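You operate a simulated robot arm through the tools that you are given. There is no shell and no other tool.

You are at the controls of a simulated robot arm. One attempt, no reset.

TASK
Try tubes 5 and 7 in the GO ring and rack them.
Fine: a tube that enters goes in the green rack, one that doesn't in the red.

Only the result counts: the job must be done as asked and must still hold three seconds after the hand-in. Knocking over, shifting, dropping, spilling or breaking anything else fails it.

THE ROBOT
A 6-joint arm with a two-finger parallel gripper, fixed in place. Base frame: the origin is on the floor under the middle of its stand, x ahead of it, y to its left, z up; the work surface is at about z = 800. Readings come in mm, rad, newtons and seconds.
With the tool pointing down near the work surface it reaches from about 580 to 940 mm from the base axis. Its first joint turns from -2.601 to 2.601 rad. Payload 3.43 kg.
Tool frame: the origin (TCP) lies between the finger pads and is the grasp point; the fingertips stand 34 mm ahead of it; z points along the fingers, y is the line along which they close. Largest opening 128 mm; finger width 24, thickness 12; the body of the gripper, 48 by 130 mm, starts 96 mm behind the TCP.
Orientation is told as [roll, pitch, yaw] about the base's x, y, z axes, in that order, counted from this pose: with the fingers straight down and closing along the base's y, the tool's x points along the base's -x, its y along +y and its z along -z.

THE INTERFACE
- The arm moves only by the tool jog_arm. Its argument "series" is a list of rows, each a list of 6 numbers: the shift along the tool's x, y, z in units of 50 mm (1.0 is 50 mm), then the turn, a rotation vector about the tool's x, y, z in units of 5 degrees (1.0 is 5 degrees). In form: [[x, y, z, wx, wy, wz], ...]. A call has 1 to 20 rows; each row shifts and turns the commanded pose from where the row before left it, along the tool's axes as they then stand. "hand" is the opening, from 0 (shut) to 1 (fully open), set as the call begins (left out, the last holds). A call with a number of a shift or a turn outside -1 to 1 is refused whole. Each row takes 0.2 s and may step no farther than 50 mm and 0.15 rad from the row before; otherwise, or with a gripper value out of range, the whole call is refused. A pose out of reach is approached as far as the arm can. The call stops where the force on the tool passes 90 N (or 10 N more than at its start, if that is more) or the arm is blocked; 0.2 s more then pass. Each finger travels about 108 mm/s and halts on what it meets, pressing with about 35 N; the grip force reading is that of the motor and also rises with nothing between the fingers. The clock runs only during rows and for 0.2 s after the last one: add rows that do not move to give the fingers time. The reply holds the time, the measured pose of the TCP, the force on the tool along the base axes, the opening and the grip force, in the units named above and with some noise, with the torque about the TCP (base axes, N m) and any sound that the robot's microphone picked up, and new pictures: "show" is both (left out), scene, wrist or none.
- Cameras (640 x 400 px; columns grow to the right, rows downward): "scene" is fixed at [219.2, 500.4, 1427.3]; the picture's right is [-0.37, -0.93, 0.00], its down [-0.69, 0.28, -0.67] and it looks along [0.62, -0.25, -0.75] (base axes); focal length 310 px, centre (320, 200). "wrist" rides on the gripper at [76, -11, -160] in the tool frame; the picture's right is [0.15, 0.99, 0.00], its down [-0.88, 0.13, -0.46] and it looks along [-0.45, 0.07, 0.89] (tool axes); focal length 234 px, centre (320, 200). There is no depth. A picture from a camera that has moved, and an enlarged one, comes with that camera's place and axes in the base frame and with its lens.
- move_column(by): slides the trunk up (or, below 0, down) by that many mm; the arm rides with it, the base frame stays. It gives what a move gives, with no picture.
- zoom(camera, box): a new picture of the part [left, top, right, bottom] of that camera's present view, enlarged. No time passes.
- close_job(): hands the job in; it is judged then, once.

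Nothing tells you positions but the pictures and the camera data. Unless the task says otherwise, let go and move clear before handing in.

The tools are called after "Emit:" as name(argument=value, ...) on one line, values as JSON. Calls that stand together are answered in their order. jog_arm: Moves the arm, as the interface text tells. Its arguments: {"type":"object","properties":{"series":{"type":"array"},"hand":{"type":"number"},"show":{"type":"string","enum":["both","scene","wrist","none"]}},"required":["series"]} The other tools are called the same way: move_column (by) moves the trunk up or down; zoom (camera, box) takes an enlarged picture of a part of a camera's view; close_job () hands the job in.

At the start:

```text
time: 0.0
tcp_pos: [584.0, 208.1, 1067.2]
tool_rot: [-0.001, 0.0, 0.002]
ft_force: [-0.1, -0.2, -0.4]
wrist_torque: [0.01, 0.02, 0.0]
width: 128.2
grip_force: 0.0
trunk travel left (down, up): [-675.0, 35.0]
```

scene: 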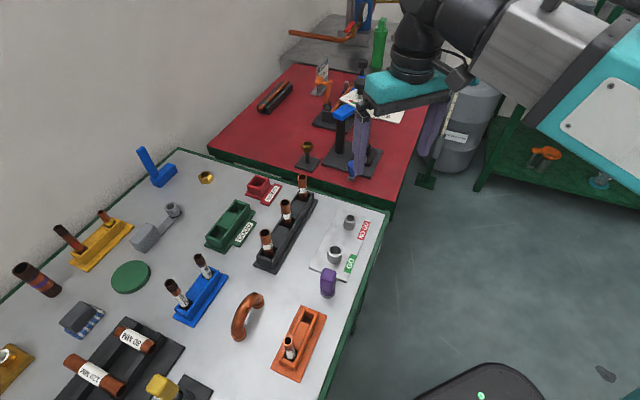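
wrist: 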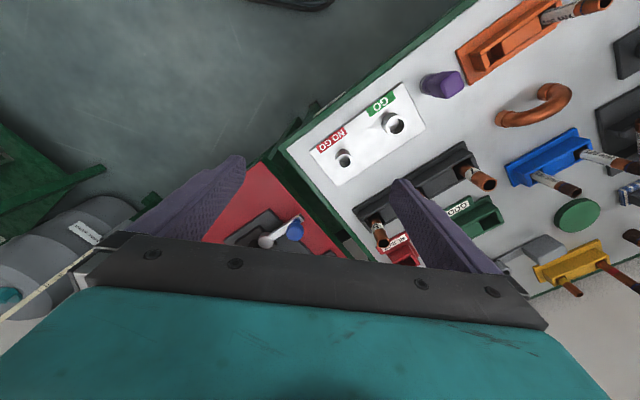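

I see a workbench with racks holding copper tubes, a GO/NO GO ring gauge plate, and green and red racks. I'll zoom in to read the tube numbers before I move anything.

Emit:
zoom(camera="scene", box=[240, 160, 400, 290])

Emit:
zoom(camera="scene", box=[140, 230, 340, 390])

Emit:
zoom(camera="wrist", box=[300, 80, 480, 200])

Emit:
zoom(camera="wrist", box=[460, 0, 640, 120])

Emit:
zoom(camera="wrist", box=[340, 130, 520, 270])

Emit:
zoom(camera="wrist", box=[480, 110, 640, 300])

```text
3.08 times, centred on (320, 225) of scene
camera zoom: at [219.2, 500.4, 1427.3], right [-0.37, -0.93, 0.0], down [-0.69, 0.28, -0.67], along [0.62, -0.25, -0.75], focal length 953 px, centre (320, 123)
```

zoom: 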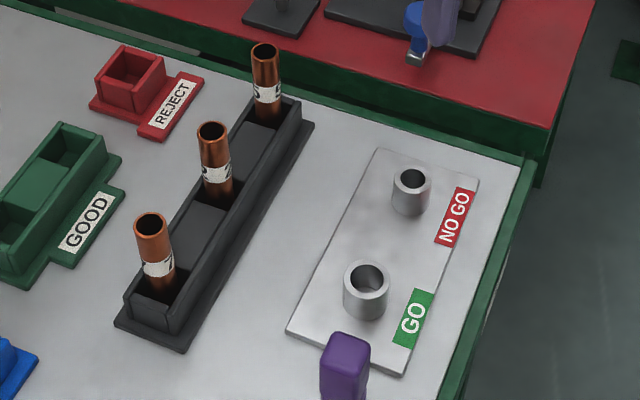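

```text
2.50 times, centred on (240, 310) of scene
camera zoom: at [219.2, 500.4, 1427.3], right [-0.37, -0.93, 0.0], down [-0.69, 0.28, -0.67], along [0.62, -0.25, -0.75], focal length 774 px, centre (520, -75)
```

zoom: 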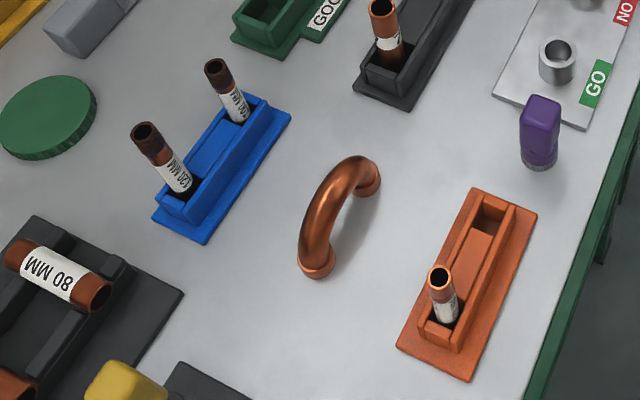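

```text
3.33 times, centred on (390, 140) of wrist
camera zoom: at [506.7, 197.1, 1227.1], right [-0.15, 0.99, 0.0], down [0.88, 0.13, 0.46], along [0.45, 0.07, -0.89], focal length 781 px, centre (87, 400)
```

zoom: 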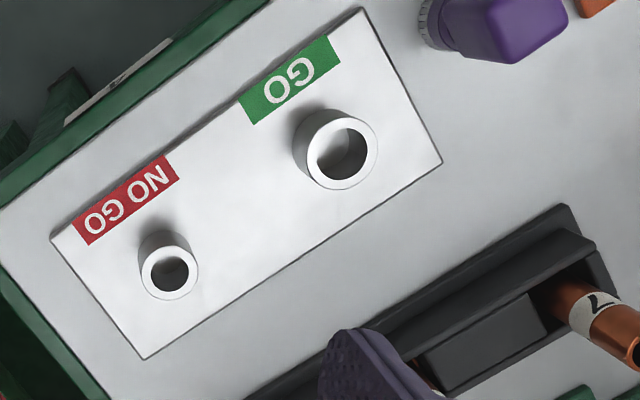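

```text
3.33 times, centred on (550, 60) of wrist
camera zoom: at [506.7, 197.1, 1227.1], right [-0.15, 0.99, 0.0], down [0.88, 0.13, 0.46], along [0.45, 0.07, -0.89], focal length 781 px, centre (-447, 667)
```

zoom: 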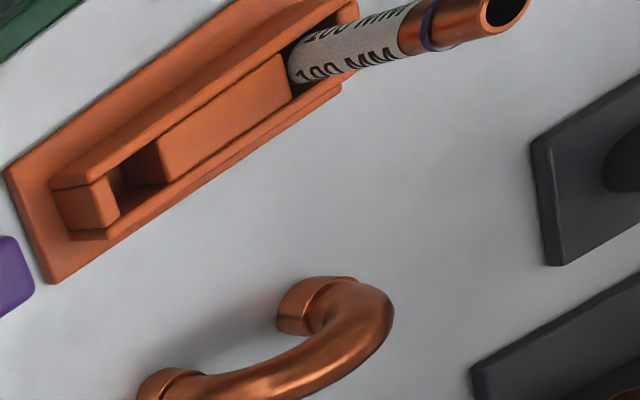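

```text
2.86 times, centred on (430, 200) of wrist
camera zoom: at [506.7, 197.1, 1227.1], right [-0.15, 0.99, 0.0], down [0.88, 0.13, 0.46], along [0.45, 0.07, -0.89], focal length 669 px, centre (6, 200)
```

zoom: 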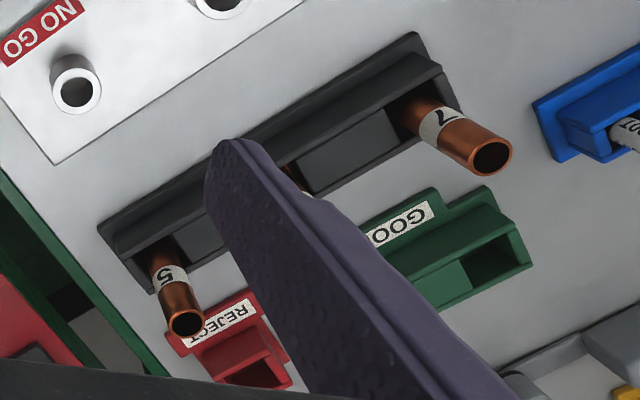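

```text
2.11 times, centred on (560, 205) of wrist
camera zoom: at [506.7, 197.1, 1227.1], right [-0.15, 0.99, 0.0], down [0.88, 0.13, 0.46], along [0.45, 0.07, -0.89], focal length 493 px, centre (-185, 190)
```

zoom: 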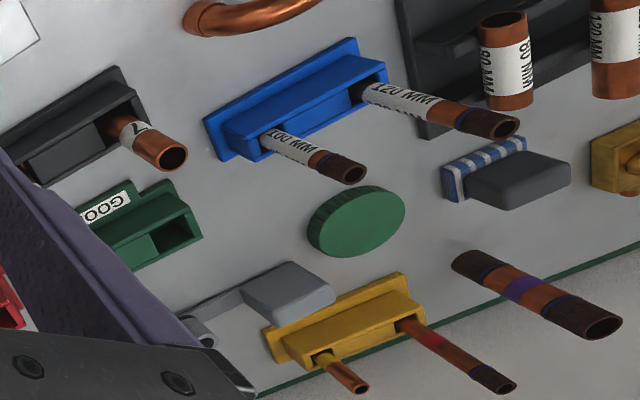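

I've found tube 5 at the far end of the dark rack, around (732, 339). Tube 7 is at the near end, around (605, 465), and the GO ring is near (556, 328). Next I'll move sideways at a safe height to get a better wrist view of the racks.

Emit:
jog_arm(series=[[0, 1, 0, 0, 0, 0], [0, 1, 0, 0, 0, 0], [0, 1, 0, 0, 0, 0], [0, 0, 0, 0, 0, 0]], hand=0.45)

```text
time: 1.0
tcp_pos: [581.6, 359.2, 1069.8]
tool_rot: [0.0, -0.002, -0.002]
ft_force: [0.3, 0.5, 0.3]
wrist_torque: [-0.01, 0.01, -0.02]
width: 57.4
grip_force: 0.2
trunk travel left (down, up): [-675.0, 35.0]
camera wrist: at [503.9, 347.2, 1228.9], right [-0.15, 0.99, 0.0], down [0.88, 0.13, 0.46], along [0.45, 0.07, -0.89], focal length 234 px, centre (320, 200)
```

scene: 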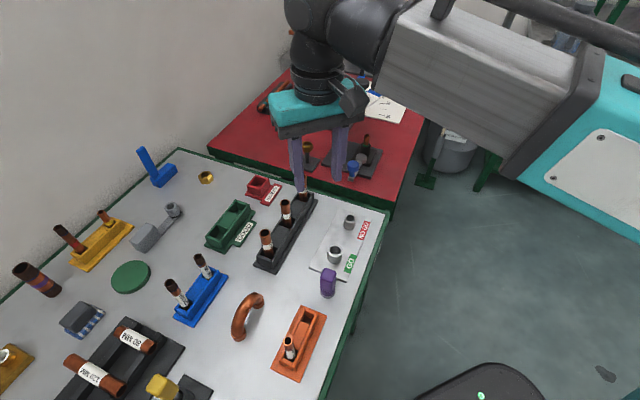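
wrist: 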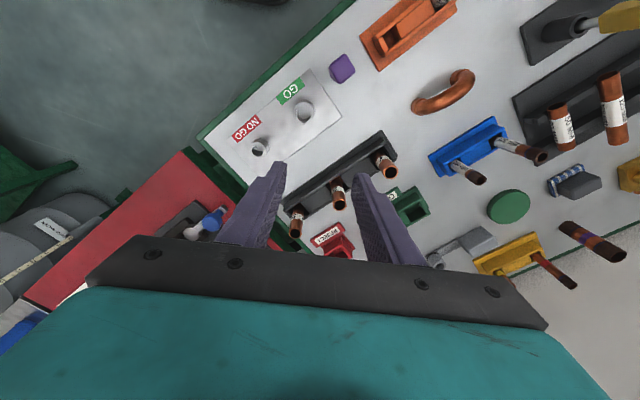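

I can now see the dark, green and red racks between the fingers. I'll zoom in on the gauge, the tubes and the slots.

Emit:
zoom(camera="wrist", box=[220, 70, 350, 165])

Emit:
zoom(camera="wrist", box=[270, 130, 440, 260])

Emit:
zoom(camera="scene", box=[195, 165, 295, 255])

Emit:
zoom(camera="scene", box=[250, 170, 330, 275])

Emit:
zoom(camera="scene", box=[300, 200, 390, 290])

```text
4.21 times, centred on (285, 118) of wrist
camera zoom: at [503.9, 347.2, 1228.9], right [-0.15, 0.99, 0.0], down [0.88, 0.13, 0.46], along [0.45, 0.07, -0.89], focal length 986 px, centre (467, 547)
```

zoom: 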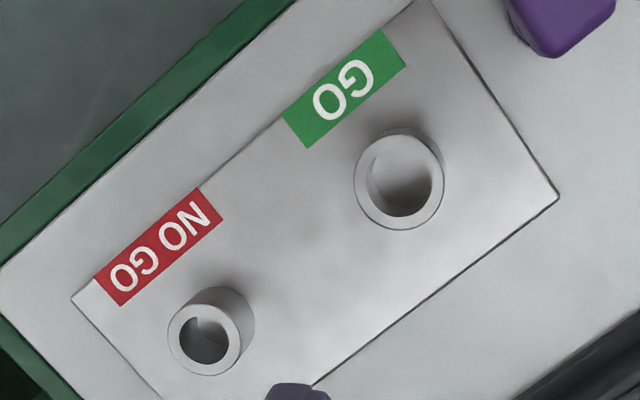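

```text
3.08 times, centred on (355, 195) of wrist
camera zoom: at [503.9, 347.2, 1228.9], right [-0.15, 0.99, 0.0], down [0.88, 0.13, 0.46], along [0.45, 0.07, -0.89], focal length 720 px, centre (212, 215)
```

zoom: 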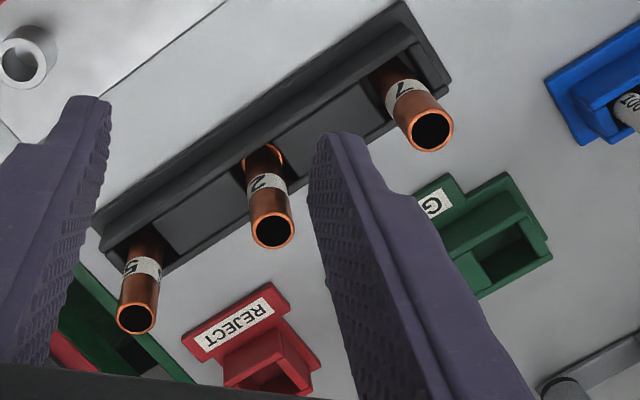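

```text
4.44 times, centred on (245, 210) of scene
camera zoom: at [219.2, 500.4, 1427.3], right [-0.37, -0.93, 0.0], down [-0.69, 0.28, -0.67], along [0.62, -0.25, -0.75], focal length 1377 px, centre (653, 156)
```

zoom: 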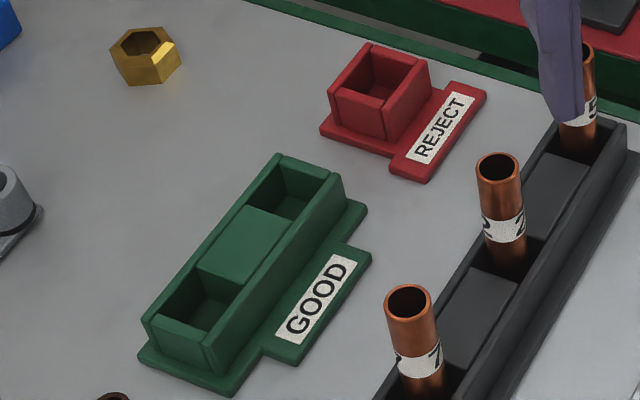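

```text
3.81 times, centred on (290, 222) of scene
camera zoom: at [219.2, 500.4, 1427.3], right [-0.37, -0.93, 0.0], down [-0.69, 0.28, -0.67], along [0.62, -0.25, -0.75], focal length 1180 px, centre (434, 114)
```

zoom: 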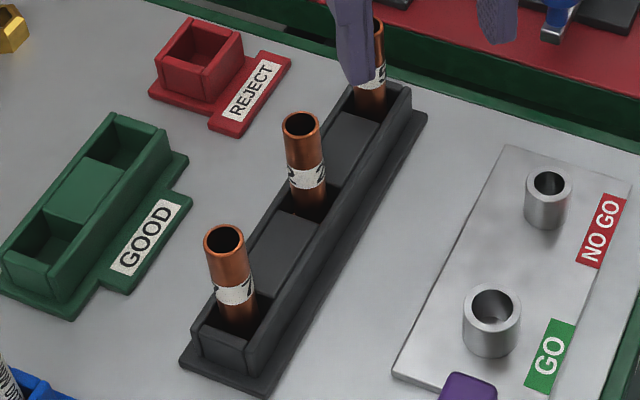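

```text
4.44 times, centred on (345, 245) of scene
camera zoom: at [219.2, 500.4, 1427.3], right [-0.37, -0.93, 0.0], down [-0.69, 0.28, -0.67], along [0.62, -0.25, -0.75], focal length 1377 px, centre (209, 0)
```

zoom: 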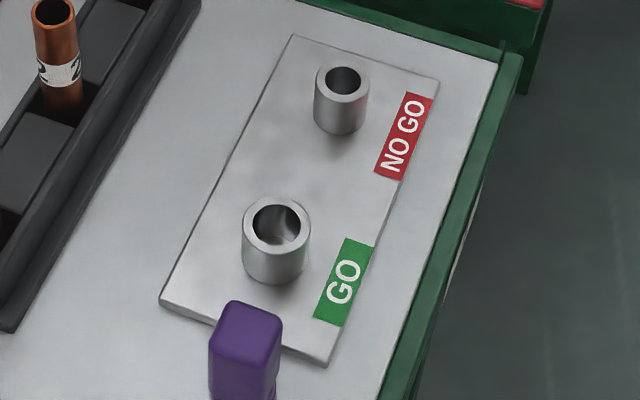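

The GO bore and the tube diameters look close, so I'll measure them at high zoom from the scene camera.

Emit:
zoom(camera="scene", box=[318, 238, 350, 270])

Emit:
zoom(camera="scene", box=[252, 225, 284, 257])

Emit:
zoom(camera="scene", box=[286, 168, 318, 200])

Emit:
zoom(camera="scene", box=[270, 195, 302, 227])

Emit:
zoom(camera="wrist", box=[284, 90, 328, 134])

```text
12.50 times, centred on (334, 254) of scene
camera zoom: at [219.2, 500.4, 1427.3], right [-0.37, -0.93, 0.0], down [-0.69, 0.28, -0.67], along [0.62, -0.25, -0.75], focal length 3873 px, centre (145, -475)
```

zoom: 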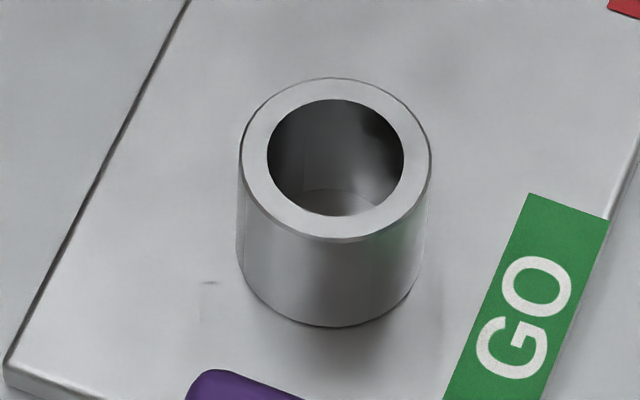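

```text
12.50 times, centred on (268, 241) of scene
camera zoom: at [219.2, 500.4, 1427.3], right [-0.37, -0.93, 0.0], down [-0.69, 0.28, -0.67], along [0.62, -0.25, -0.75], focal length 3873 px, centre (970, -312)
```

zoom: 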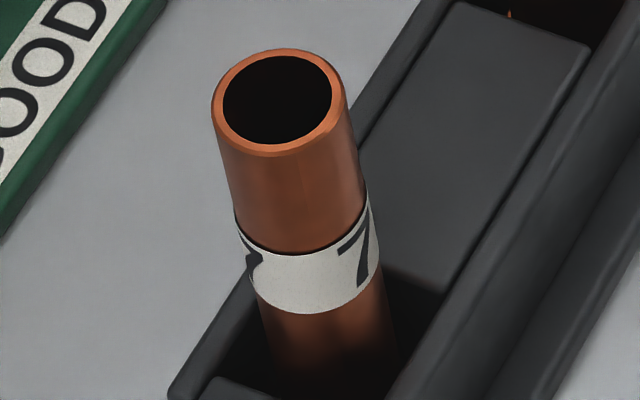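

```text
12.50 times, centred on (302, 184) of scene
camera zoom: at [219.2, 500.4, 1427.3], right [-0.37, -0.93, 0.0], down [-0.69, 0.28, -0.67], along [0.62, -0.25, -0.75], focal length 3873 px, centre (545, 400)
```

zoom: 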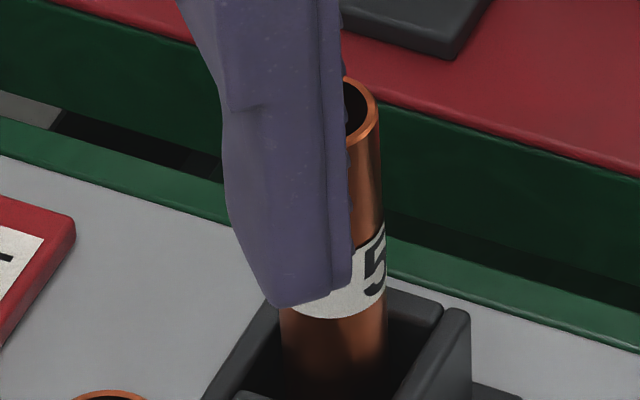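

```text
12.50 times, centred on (286, 211) of scene
camera zoom: at [219.2, 500.4, 1427.3], right [-0.37, -0.93, 0.0], down [-0.69, 0.28, -0.67], along [0.62, -0.25, -0.75], focal length 3873 px, centre (745, 62)
```

zoom: 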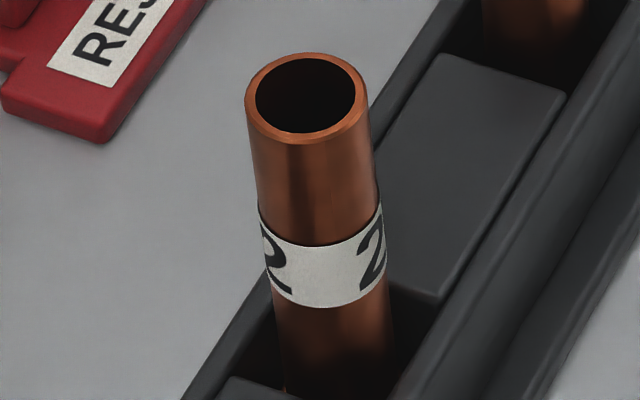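

```text
9.09 times, centred on (306, 112) of wrist
camera zoom: at [503.9, 347.2, 1228.9], right [-0.15, 0.99, 0.0], down [0.88, 0.13, 0.46], along [0.45, 0.07, -0.89], focal length 2129 px, centre (447, 1000)
```

zoom: 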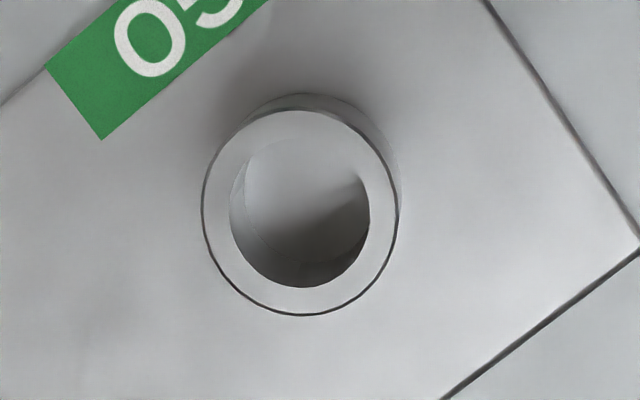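

By measurement tube 7 is about 22 mm across and the GO bore about 24 mm, though the physical trial decides. I'll turn the hand to yaw 45° so the fingers close along the rack, then hover over tube 7.

Emit:
jog_arm(series=[[0, 0, 0, 0, 0, -1], [0, 0, 0, 0, 0, -1], [0, 0, 0, 0, 0, -1], [0, 0, 0, 0, 0, -1], [0, 0, 0, 0, 0, -1], [0, 0, 0, 0, 0, -1], [0, 0, 0, 0, 0, -1], [0, 0, 0, 0, 0, -1], [0, 0, 0, 0, 0, -1], [-0.91, 0.585, 0, 0, 0, 0], [-0.91, 0.585, 0, 0, 0, 0], [0, 0, 0.7, 0, 0, 0], [0, 0, 0, 0, 0, 0], [0, 0, 0, 0, 0, 0]], hand=0.45)

```text
refused: row 10 steps farther than a row can; nothing moved
```

The call was refused because the diagonal step was longer than 50 mm. I'm sending the same move again in smaller steps.

Emit:
jog_arm(series=[[0, 0, 0, 0, 0, -1], [0, 0, 0, 0, 0, -1], [0, 0, 0, 0, 0, -1], [0, 0, 0, 0, 0, -1], [0, 0, 0, 0, 0, -1], [0, 0, 0, 0, 0, -1], [0, 0, 0, 0, 0, -1], [0, 0, 0, 0, 0, -1], [0, 0, 0, 0, 0, -1], [-0.61, 0.39, 0, 0, 0, 0], [-0.61, 0.39, 0, 0, 0, 0], [-0.6, 0.39, 0, 0, 0, 0], [0, 0, 0.7, 0, 0, 0], [0, 0, 0, 0, 0, 0], [0, 0, 0, 0, 0, 0]], hand=0.45)

```text
time: 4.2
tcp_pos: [606.8, 463.7, 1032.9]
tool_rot: [0.0, 0.001, 0.786]
ft_force: [0.2, -0.6, -1.0]
wrist_torque: [-0.02, 0.01, 0.03]
width: 57.4
grip_force: 0.0
trunk travel left (down, up): [-675.0, 35.0]
camera wrist: at [559.3, 401.8, 1193.1], right [-0.8, 0.6, 0.0], down [0.53, 0.71, 0.46], along [0.27, 0.37, -0.89], focal length 234 px, centre (320, 200)
```

scene: 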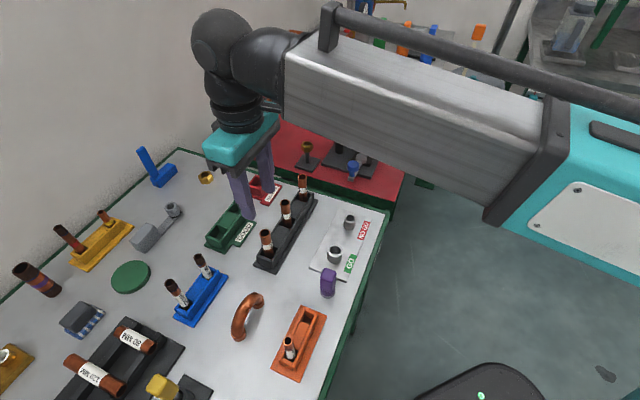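
wrist: 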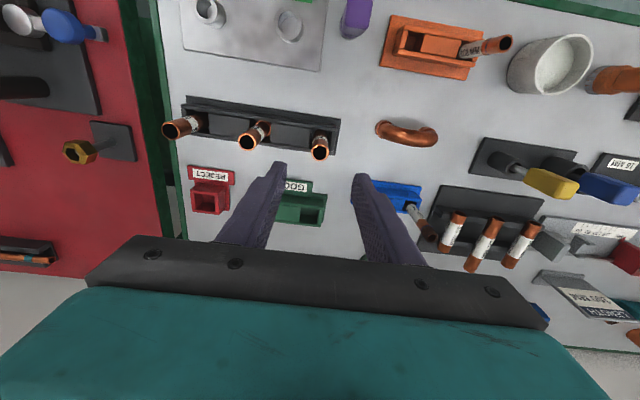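

The hand hovers above tube 7 and is lined up with the rack. I'll zoom in on tube 7 in the wrist view to refine its position.

Emit:
zoom(camera="wrist", box=[290, 110, 354, 174])

Emit:
zoom(camera="wrist", box=[150, 80, 350, 220])

Emit:
zoom(camera="scene", box=[286, 168, 318, 200])

```text
6.25 times, centred on (322, 142) of wrist
camera zoom: at [559.3, 401.8, 1193.1], right [-0.8, 0.6, 0.0], down [0.53, 0.71, 0.46], along [0.27, 0.37, -0.89], focal length 1464 px, centre (308, 562)
```

zoom: 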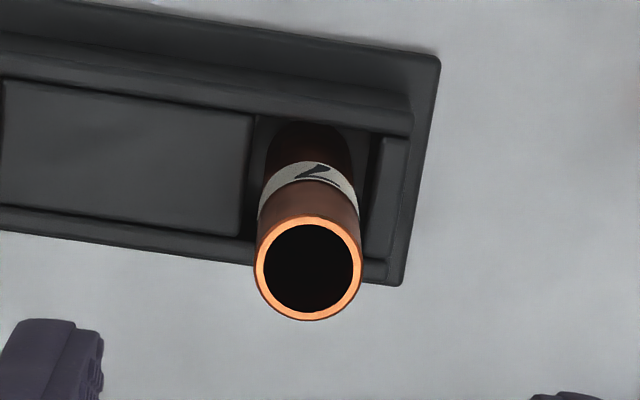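

```text
2.86 times, centred on (250, 150) of wrist
camera zoom: at [559.3, 401.8, 1193.1], right [-0.8, 0.6, 0.0], down [0.53, 0.71, 0.46], along [0.27, 0.37, -0.89], focal length 669 px, centre (520, 343)
```

zoom: 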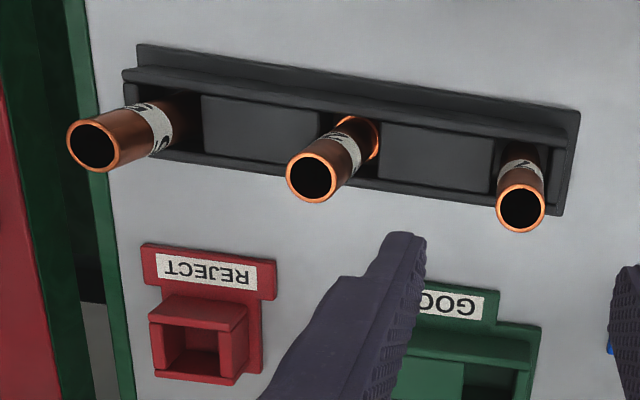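

```text
12.50 times, centred on (302, 184) of scene
camera zoom: at [219.2, 500.4, 1427.3], right [-0.37, -0.93, 0.0], down [-0.69, 0.28, -0.67], along [0.62, -0.25, -0.75], focal length 3873 px, centre (545, 400)
```

zoom: 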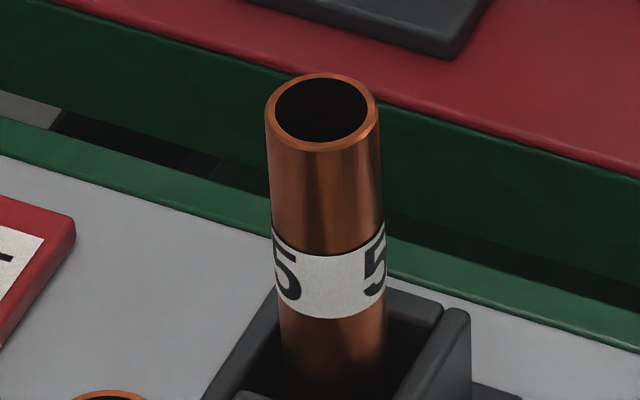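

Tube 7 is about 4 mm off the hand centre along tool x. I'll correct that, descend partway and check again.

Emit:
jog_arm(series=[[-0.08, 0.02, 0, 0, 0, 0], [0, 0, 0.8, 0, 0, 0], [0, 0, 0.8, 0, 0, 0], [0, 0, 0, 0, 0, 0], [0, 0, 0, 0, 0, 0]], hand=0.45)

Emit:
zoom(camera="wrist", box=[260, 110, 380, 220])

Emit:
zoom(camera="scene", box=[230, 200, 310, 270])

```text
time: 5.4
tcp_pos: [611.8, 465.9, 956.2]
tool_rot: [0.0, 0.002, 0.784]
ft_force: [0.2, -0.5, -0.9]
wrist_torque: [-0.01, 0.01, -0.01]
width: 57.4
grip_force: 0.0
trunk travel left (down, up): [-675.0, 35.0]
camera wrist: at [563.7, 405.3, 1114.8], right [-0.8, 0.6, 0.0], down [0.53, 0.71, 0.46], along [0.27, 0.37, -0.89], focal length 234 px, centre (320, 200)
```

scene: 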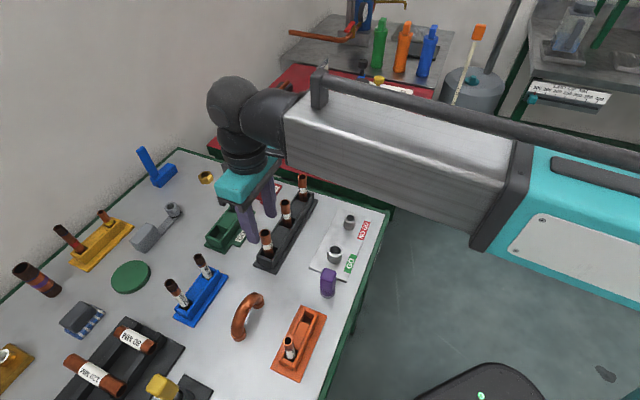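
wrist: 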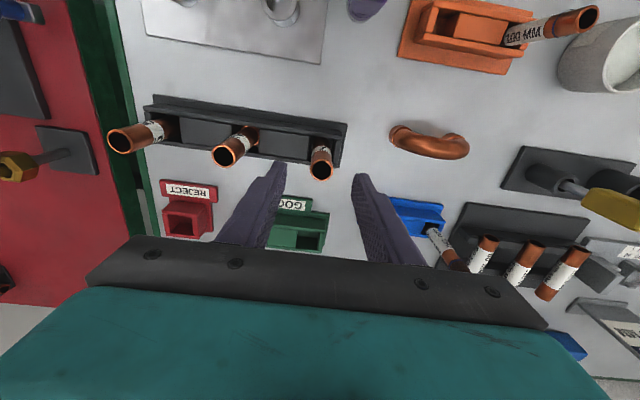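

```text
3.64 times, centred on (320, 165) of wrist
camera zoom: at [563.7, 405.3, 1114.8], right [-0.8, 0.6, 0.0], down [0.53, 0.71, 0.46], along [0.27, 0.37, -0.89], focal length 852 px, centre (320, 327)
```

zoom: 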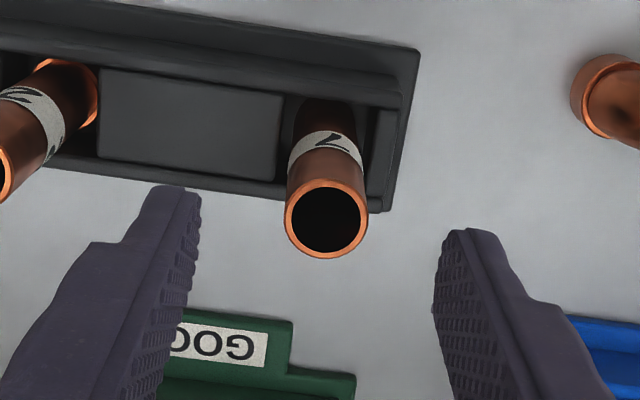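

```text
5.71 times, centred on (270, 235) of scene
camera zoom: at [219.2, 500.4, 1427.3], right [-0.37, -0.93, 0.0], down [-0.69, 0.28, -0.67], along [0.62, -0.25, -0.75], focal length 1770 px, centre (606, 0)
```

zoom: 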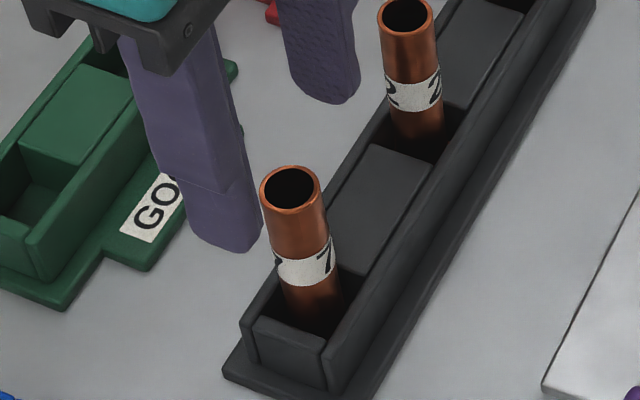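

The tube sits a couple of millimetres off in y and is well inside the opening. I'll nudge the hand, descend until the fingers straddle the tube, and check again.

Emit:
jog_arm(series=[[0, 0.04, 0, 0, 0, 0], [0, 0, 0.4, 0, 0, 0], [0, 0, 0.4, 0, 0, 0], [0, 0, 0, 0, 0, 0], [0, 0, 0, 0, 0, 0]], hand=0.45)

Emit:
zoom(camera="wrist", box=[260, 120, 380, 230])

Emit:
zoom(camera="scene", box=[230, 200, 310, 270])

```text
time: 6.6
tcp_pos: [607.2, 467.4, 911.9]
tool_rot: [0.0, 0.0, 0.784]
ft_force: [-0.3, 0.3, 0.2]
wrist_torque: [0.06, -0.01, -0.01]
width: 57.4
grip_force: 0.0
trunk travel left (down, up): [-675.0, 35.0]
camera wrist: at [560.2, 406.7, 1072.4], right [-0.8, 0.6, 0.0], down [0.53, 0.71, 0.46], along [0.27, 0.37, -0.89], focal length 234 px, centre (320, 200)
```

scene: 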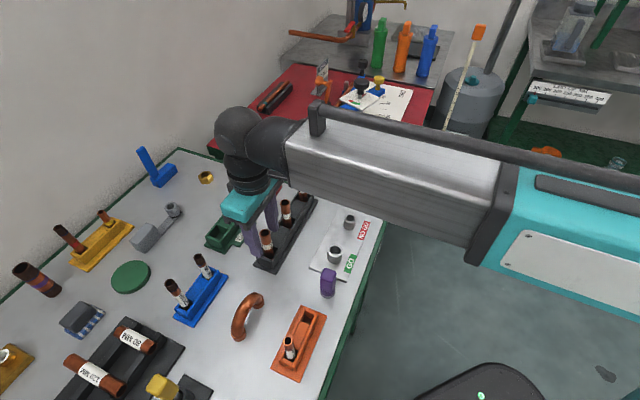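
wrist: 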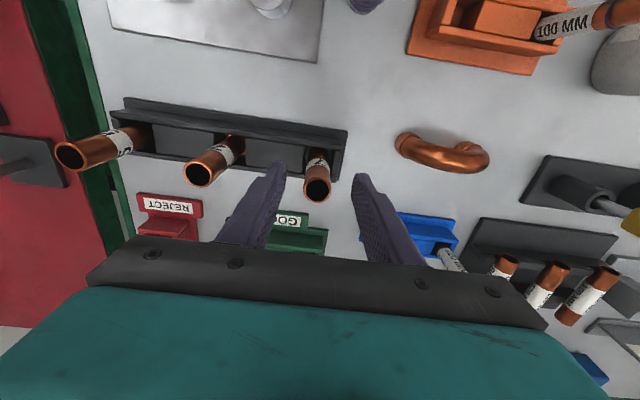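

```text
3.64 times, centred on (320, 175) of wrist
camera zoom: at [560.2, 406.7, 1072.4], right [-0.8, 0.6, 0.0], down [0.53, 0.71, 0.46], along [0.27, 0.37, -0.89], focal length 852 px, centre (320, 291)
```

zoom: 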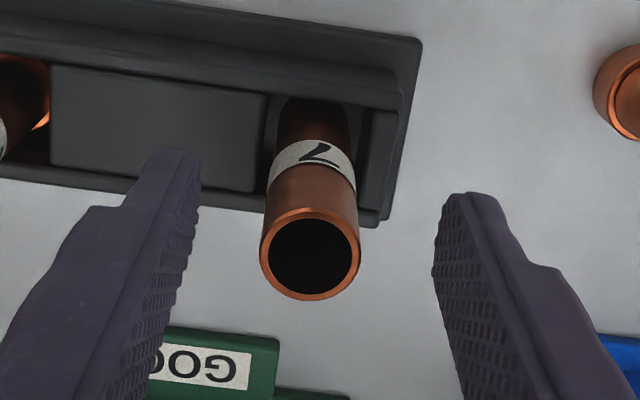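

```text
5.71 times, centred on (270, 235) of scene
camera zoom: at [219.2, 500.4, 1427.3], right [-0.37, -0.93, 0.0], down [-0.69, 0.28, -0.67], along [0.62, -0.25, -0.75], focal length 1770 px, centre (606, 0)
```

zoom: 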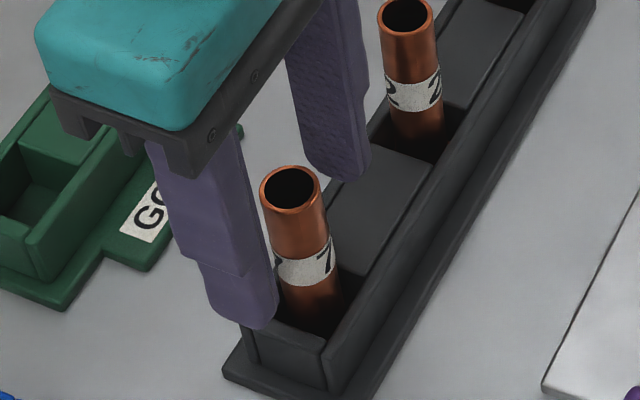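

The tube is about 1.5 mm off in both x and y. I'll correct that, descend another 20 mm so the tips stay above the rack, and check the clearance before I grip.

Emit:
jog_arm(series=[[-0.03, -0.03, 0, 0, 0, 0], [0, 0, 0.4, 0, 0, 0], [0, 0, 0, 0, 0, 0], [0, 0, 0, 0, 0, 0]], hand=0.45, show="none")

Emit:
zoom(camera="wrist", box=[260, 130, 380, 240])

Emit:
zoom(camera="scene", box=[230, 210, 310, 280])

```text
time: 7.6
tcp_pos: [609.3, 468.2, 892.0]
tool_rot: [0.0, -0.001, 0.786]
ft_force: [0.2, -0.5, 0.8]
wrist_torque: [0.02, 0.0, 0.02]
width: 57.7
grip_force: 0.1
trunk travel left (down, up): [-675.0, 35.0]
```

```text
3.64 times, centred on (320, 185) of wrist
camera zoom: at [562.0, 406.6, 1052.2], right [-0.8, 0.6, 0.0], down [0.53, 0.71, 0.46], along [0.27, 0.37, -0.89], focal length 852 px, centre (320, 254)
```

zoom: 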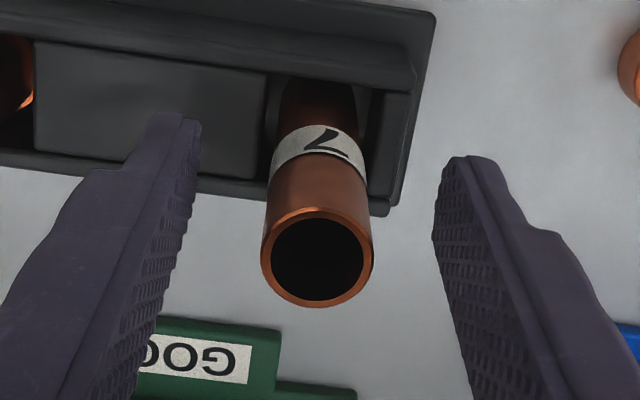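

```text
5.71 times, centred on (270, 245) of scene
camera zoom: at [219.2, 500.4, 1427.3], right [-0.37, -0.93, 0.0], down [-0.69, 0.28, -0.67], along [0.62, -0.25, -0.75], focal length 1770 px, centre (606, -57)
```

zoom: 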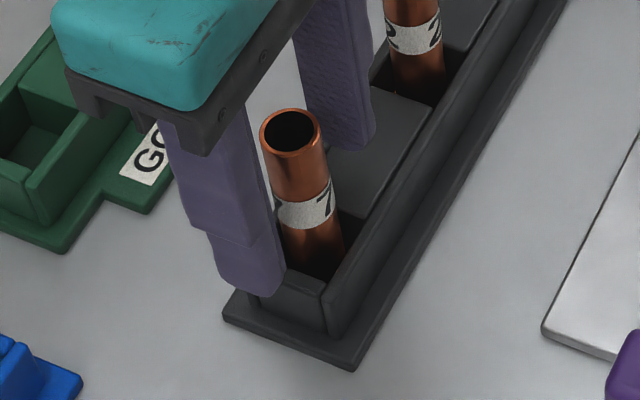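

The tube is centred between the fingers to within about 0.5 mm, and the tips clear the rack. Closing now.

Emit:
jog_arm(series=[[0, 0, 0, 0, 0, 0], [0, 0, 0, 0, 0, 0], [0, 0, 0, 0, 0, 0], [0, 0, 0, 0, 0, 0]], hand=0, show="none")

Emit:
zoom(camera="wrist", box=[260, 130, 380, 240])

Emit:
zoom(camera="scene", box=[230, 210, 310, 280])

```text
time: 8.6
tcp_pos: [608.2, 468.3, 892.0]
tool_rot: [0.0, 0.0, 0.784]
ft_force: [-0.6, 0.6, 2.4]
wrist_torque: [0.12, 0.11, -0.02]
width: 20.8
grip_force: 35.2
trunk travel left (down, up): [-675.0, 35.0]
```

```text
3.64 times, centred on (320, 185) of wrist
camera zoom: at [562.0, 406.6, 1052.4], right [-0.8, 0.6, 0.0], down [0.53, 0.71, 0.46], along [0.27, 0.37, -0.89], focal length 852 px, centre (320, 254)
```

zoom: 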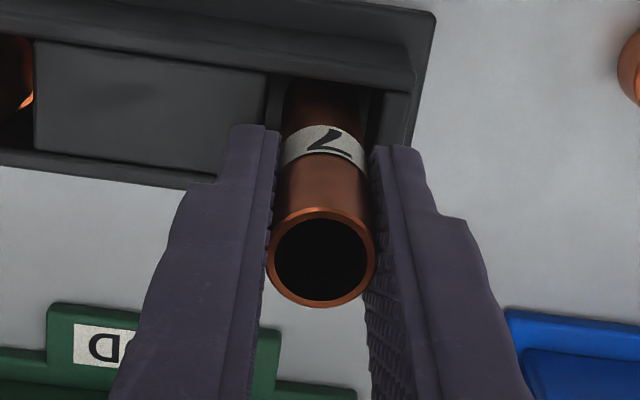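

```text
5.71 times, centred on (270, 245) of scene
camera zoom: at [219.2, 500.4, 1427.3], right [-0.37, -0.93, 0.0], down [-0.69, 0.28, -0.67], along [0.62, -0.25, -0.75], focal length 1770 px, centre (606, -57)
```

zoom: 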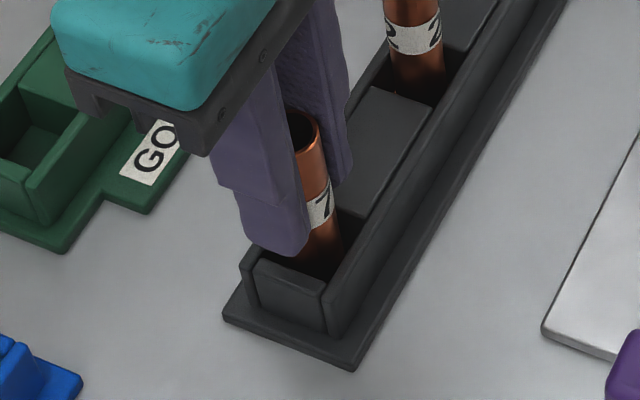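

Tube 7 is gripped, with the width reading 20.8 mm. I'll lift it straight up, clear of the rack.

Emit:
jog_arm(series=[[0, 0, -0.4, 0, 0, 0], [0, 0, -0.6, 0, 0, 0], [0, 0, -0.6, 0, 0, 0], [0, 0, -0.6, 0, 0, 0], [0, 0, 0, 0, 0, 0], [0, 0, 0, 0, 0, 0]], hand=0)

Emit:
zoom(camera="scene", box=[230, 160, 310, 230])

```text
time: 10.0
tcp_pos: [607.0, 467.2, 1002.6]
tool_rot: [0.0, -0.001, 0.787]
ft_force: [-0.2, 0.4, -0.2]
wrist_torque: [0.01, -0.01, -0.02]
width: 20.9
grip_force: 35.2
trunk travel left (down, up): [-675.0, 35.0]
camera wrist: at [560.3, 406.3, 1162.5], right [-0.8, 0.6, 0.0], down [0.53, 0.71, 0.46], along [0.27, 0.37, -0.89], focal length 234 px, centre (320, 200)
```

scene: 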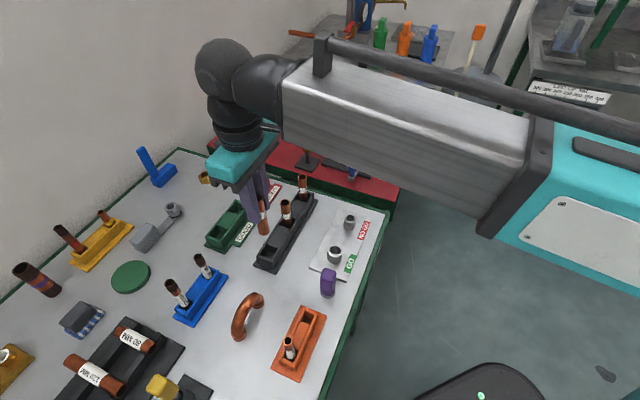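
wrist: 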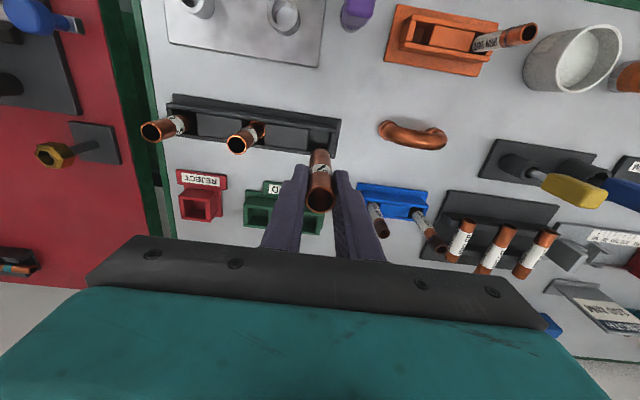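

```text
5.71 times, centred on (270, 195) of scene
camera zoom: at [219.2, 500.4, 1427.3], right [-0.37, -0.93, 0.0], down [-0.69, 0.28, -0.67], along [0.62, -0.25, -0.75], focal length 1770 px, centre (606, 229)
```

zoom: 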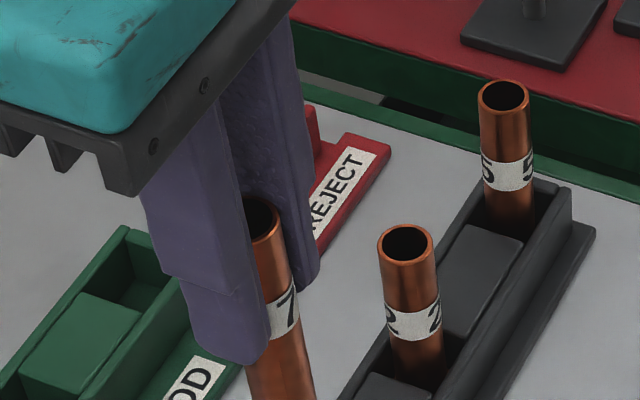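

Tube 7 is up and held firmly. I'll carry it over to the GO ring at this height.

Emit:
jog_arm(series=[[0.6725, -0.316, 0, 0, 0, 0], [0.6725, -0.316, 0, 0, 0, 0], [0.6725, -0.316, 0, 0, 0, 0], [0.6725, -0.316, 0, 0, 0, 0], [0, 0, 0, 0, 0, 0], [0, 0, 0, 0, 0, 0]], hand=0)

Emit:
zoom(camera="scene", box=[290, 180, 380, 290])

Emit:
zoom(camera="wrist", box=[270, 110, 370, 220])

```text
time: 11.4
tcp_pos: [556.9, 328.0, 1001.7]
tool_rot: [0.001, 0.0, 0.786]
ft_force: [-0.1, 0.0, -1.3]
wrist_torque: [0.02, 0.0, -0.03]
width: 20.6
grip_force: 35.7
trunk travel left (down, up): [-675.0, 35.0]
camera wrist: at [510.6, 266.4, 1160.9], right [-0.8, 0.6, 0.0], down [0.53, 0.71, 0.46], along [0.27, 0.37, -0.89], focal length 234 px, centre (320, 200)
```

scene: 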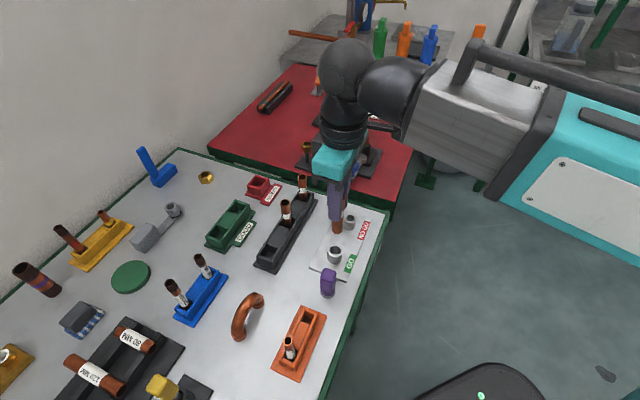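
wrist: 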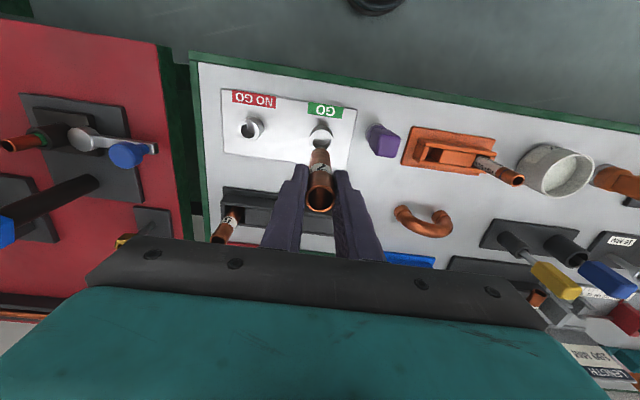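

```text
3.64 times, centred on (335, 235) of scene
camera zoom: at [219.2, 500.4, 1427.3], right [-0.37, -0.93, 0.0], down [-0.69, 0.28, -0.67], along [0.62, -0.25, -0.75], focal length 1127 px, centre (266, 73)
```

zoom: 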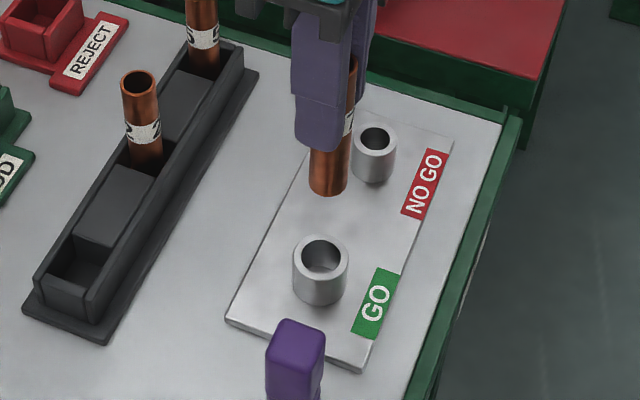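

```text
3.64 times, centred on (320, 165) of wrist
camera zoom: at [510.6, 266.4, 1160.9], right [-0.8, 0.6, 0.0], down [0.53, 0.71, 0.46], along [0.27, 0.37, -0.89], focal length 852 px, centre (320, 327)
```

zoom: 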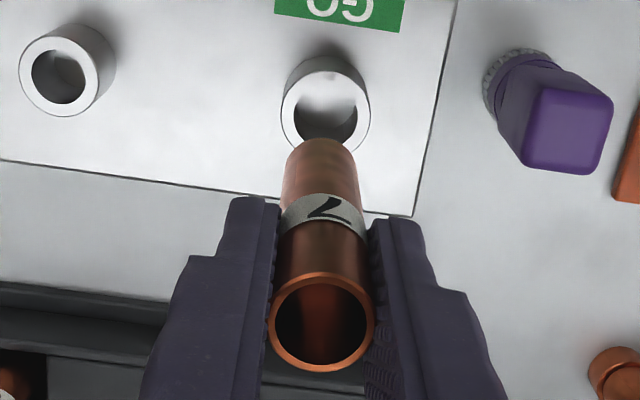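

Tube 7 is almost over the GO ring and looks 1–2 mm off in y. I'll correct part of that, lower to just above the ring and measure at close range.

Emit:
jog_arm(series=[[0, 0.03, 0, 0, 0, 0], [0, 0, 0.5, 0, 0, 0], [0, 0, 0.5, 0, 0, 0], [0, 0, 0, 0, 0, 0], [0, 0, 0, 0, 0, 0]], hand=0, show="none")

Emit:
zoom(camera="scene", box=[310, 220, 360, 275])

Emit:
zoom(camera="wrist", box=[270, 90, 370, 200])

```text
time: 12.6
tcp_pos: [556.5, 329.2, 950.2]
tool_rot: [-0.001, 0.0, 0.784]
ft_force: [0.9, 0.4, -1.1]
wrist_torque: [0.05, -0.03, 0.01]
width: 20.6
grip_force: 35.0
trunk travel left (down, up): [-675.0, 35.0]
```

```text
7.27 times, centred on (335, 248) of scene
camera zoom: at [219.2, 500.4, 1427.3], right [-0.37, -0.93, 0.0], down [-0.69, 0.28, -0.67], along [0.62, -0.25, -0.75], focal length 2253 px, centre (211, -146)
```

zoom: 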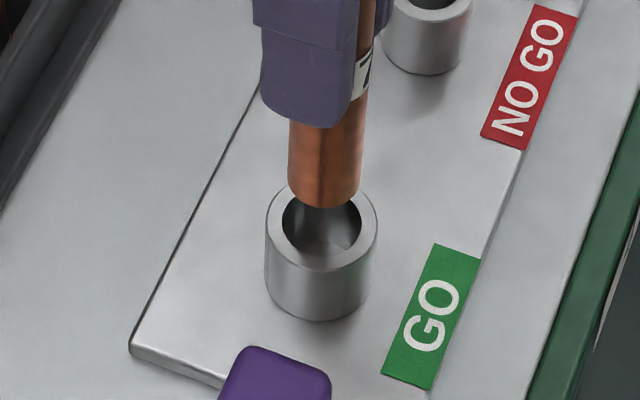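

```text
3.64 times, centred on (320, 145) of wrist
camera zoom: at [510.3, 268.0, 1110.6], right [-0.8, 0.6, 0.0], down [0.53, 0.71, 0.46], along [0.27, 0.37, -0.89], focal length 852 px, centre (320, 400)
```

zoom: 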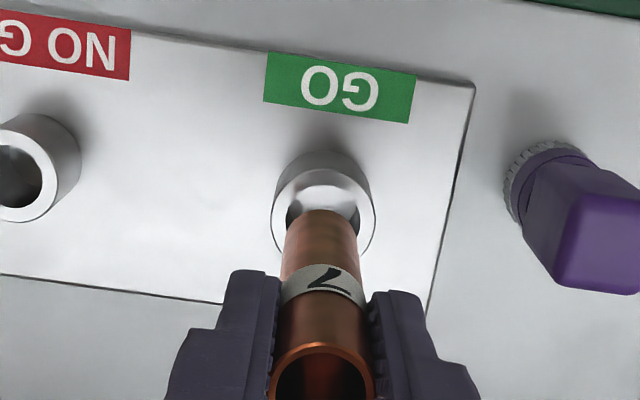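

The tube appears about 1.4 mm short in tool y and 0.7 mm in x. I'll correct both, lower 16 mm and check again.

Emit:
jog_arm(series=[[0.014, 0.028, 0, 0, 0, 0], [0, 0, 0.32, 0, 0, 0], [0, 0, 0, 0, 0, 0], [0, 0, 0, 0, 0, 0]], hand=0, show="none")

Emit:
zoom(camera="scene", box=[318, 232, 350, 268])

Emit:
zoom(camera="wrist", box=[295, 125, 345, 175])

```text
time: 13.6
tcp_pos: [556.9, 330.1, 937.5]
tool_rot: [-0.001, 0.001, 0.785]
ft_force: [-0.5, -0.2, -0.6]
wrist_torque: [0.02, 0.03, 0.0]
width: 20.7
grip_force: 35.0
trunk travel left (down, up): [-675.0, 35.0]
```

```text
11.11 times, centred on (334, 250) of scene
camera zoom: at [219.2, 500.4, 1427.3], right [-0.37, -0.93, 0.0], down [-0.69, 0.28, -0.67], along [0.62, -0.25, -0.75], focal length 3442 px, centre (164, -356)
```

zoom: 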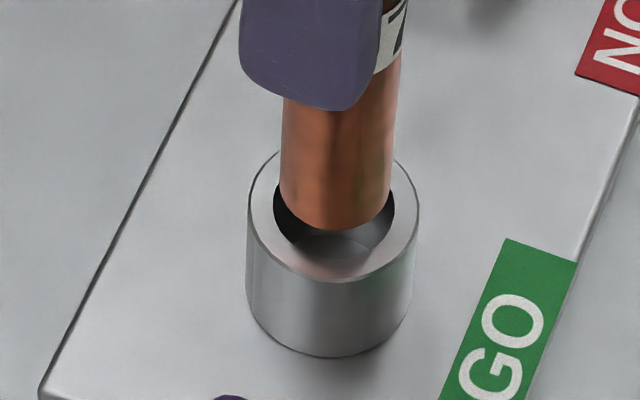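

```text
8.00 times, centred on (320, 150) of wrist
camera zoom: at [509.6, 268.2, 1096.5], right [-0.8, 0.6, 0.0], down [0.53, 0.71, 0.46], along [0.27, 0.37, -0.89], focal length 1873 px, centre (320, 600)
```

zoom: 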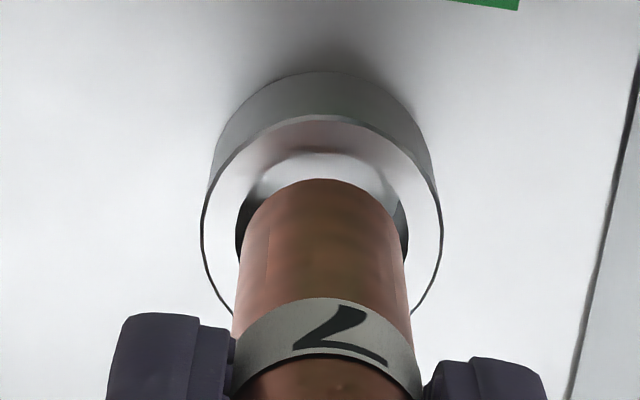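

The tube looks concentric with the ring in both views, with about 1 mm of radial clearance. I'll lower it gently in small steps and watch the force.

Emit:
jog_arm(series=[[0, 0, 0.04, 0, 0, 0], [0, 0, 0.04, 0, 0, 0], [0, 0, 0.04, 0, 0, 0], [0, 0, 0.04, 0, 0, 0], [0, 0, 0.04, 0, 0, 0], [0, 0, 0, 0, 0, 0]], hand=0, show="none")

Emit:
zoom(camera="scene", box=[318, 232, 350, 268])

Emit:
zoom(camera="wrist", box=[295, 125, 345, 175])

```text
time: 15.0
tcp_pos: [554.1, 330.9, 927.3]
tool_rot: [0.001, -0.003, 0.784]
ft_force: [2.3, 0.6, 28.1]
wrist_torque: [-0.12, -0.39, 0.0]
width: 20.8
grip_force: 35.3
trunk travel left (down, up): [-675.0, 35.0]
```

```text
11.11 times, centred on (334, 250) of scene
camera zoom: at [219.2, 500.4, 1427.3], right [-0.37, -0.93, 0.0], down [-0.69, 0.28, -0.67], along [0.62, -0.25, -0.75], focal length 3442 px, centre (164, -356)
```

zoom: 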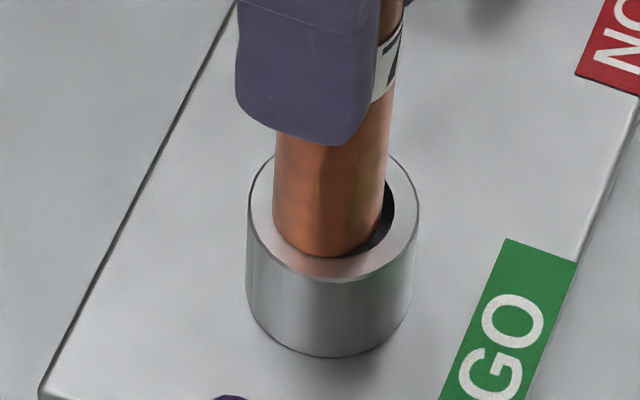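

```text
8.00 times, centred on (320, 150) of wrist
camera zoom: at [507.9, 269.0, 1087.2], right [-0.8, 0.6, 0.0], down [0.53, 0.71, 0.46], along [0.27, 0.37, -0.89], focal length 1873 px, centre (320, 600)
```

zoom: 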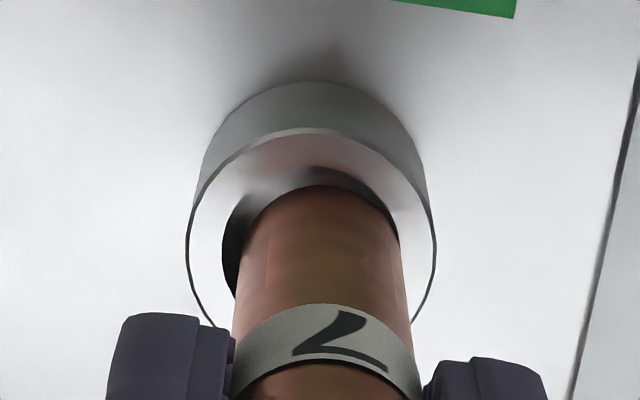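

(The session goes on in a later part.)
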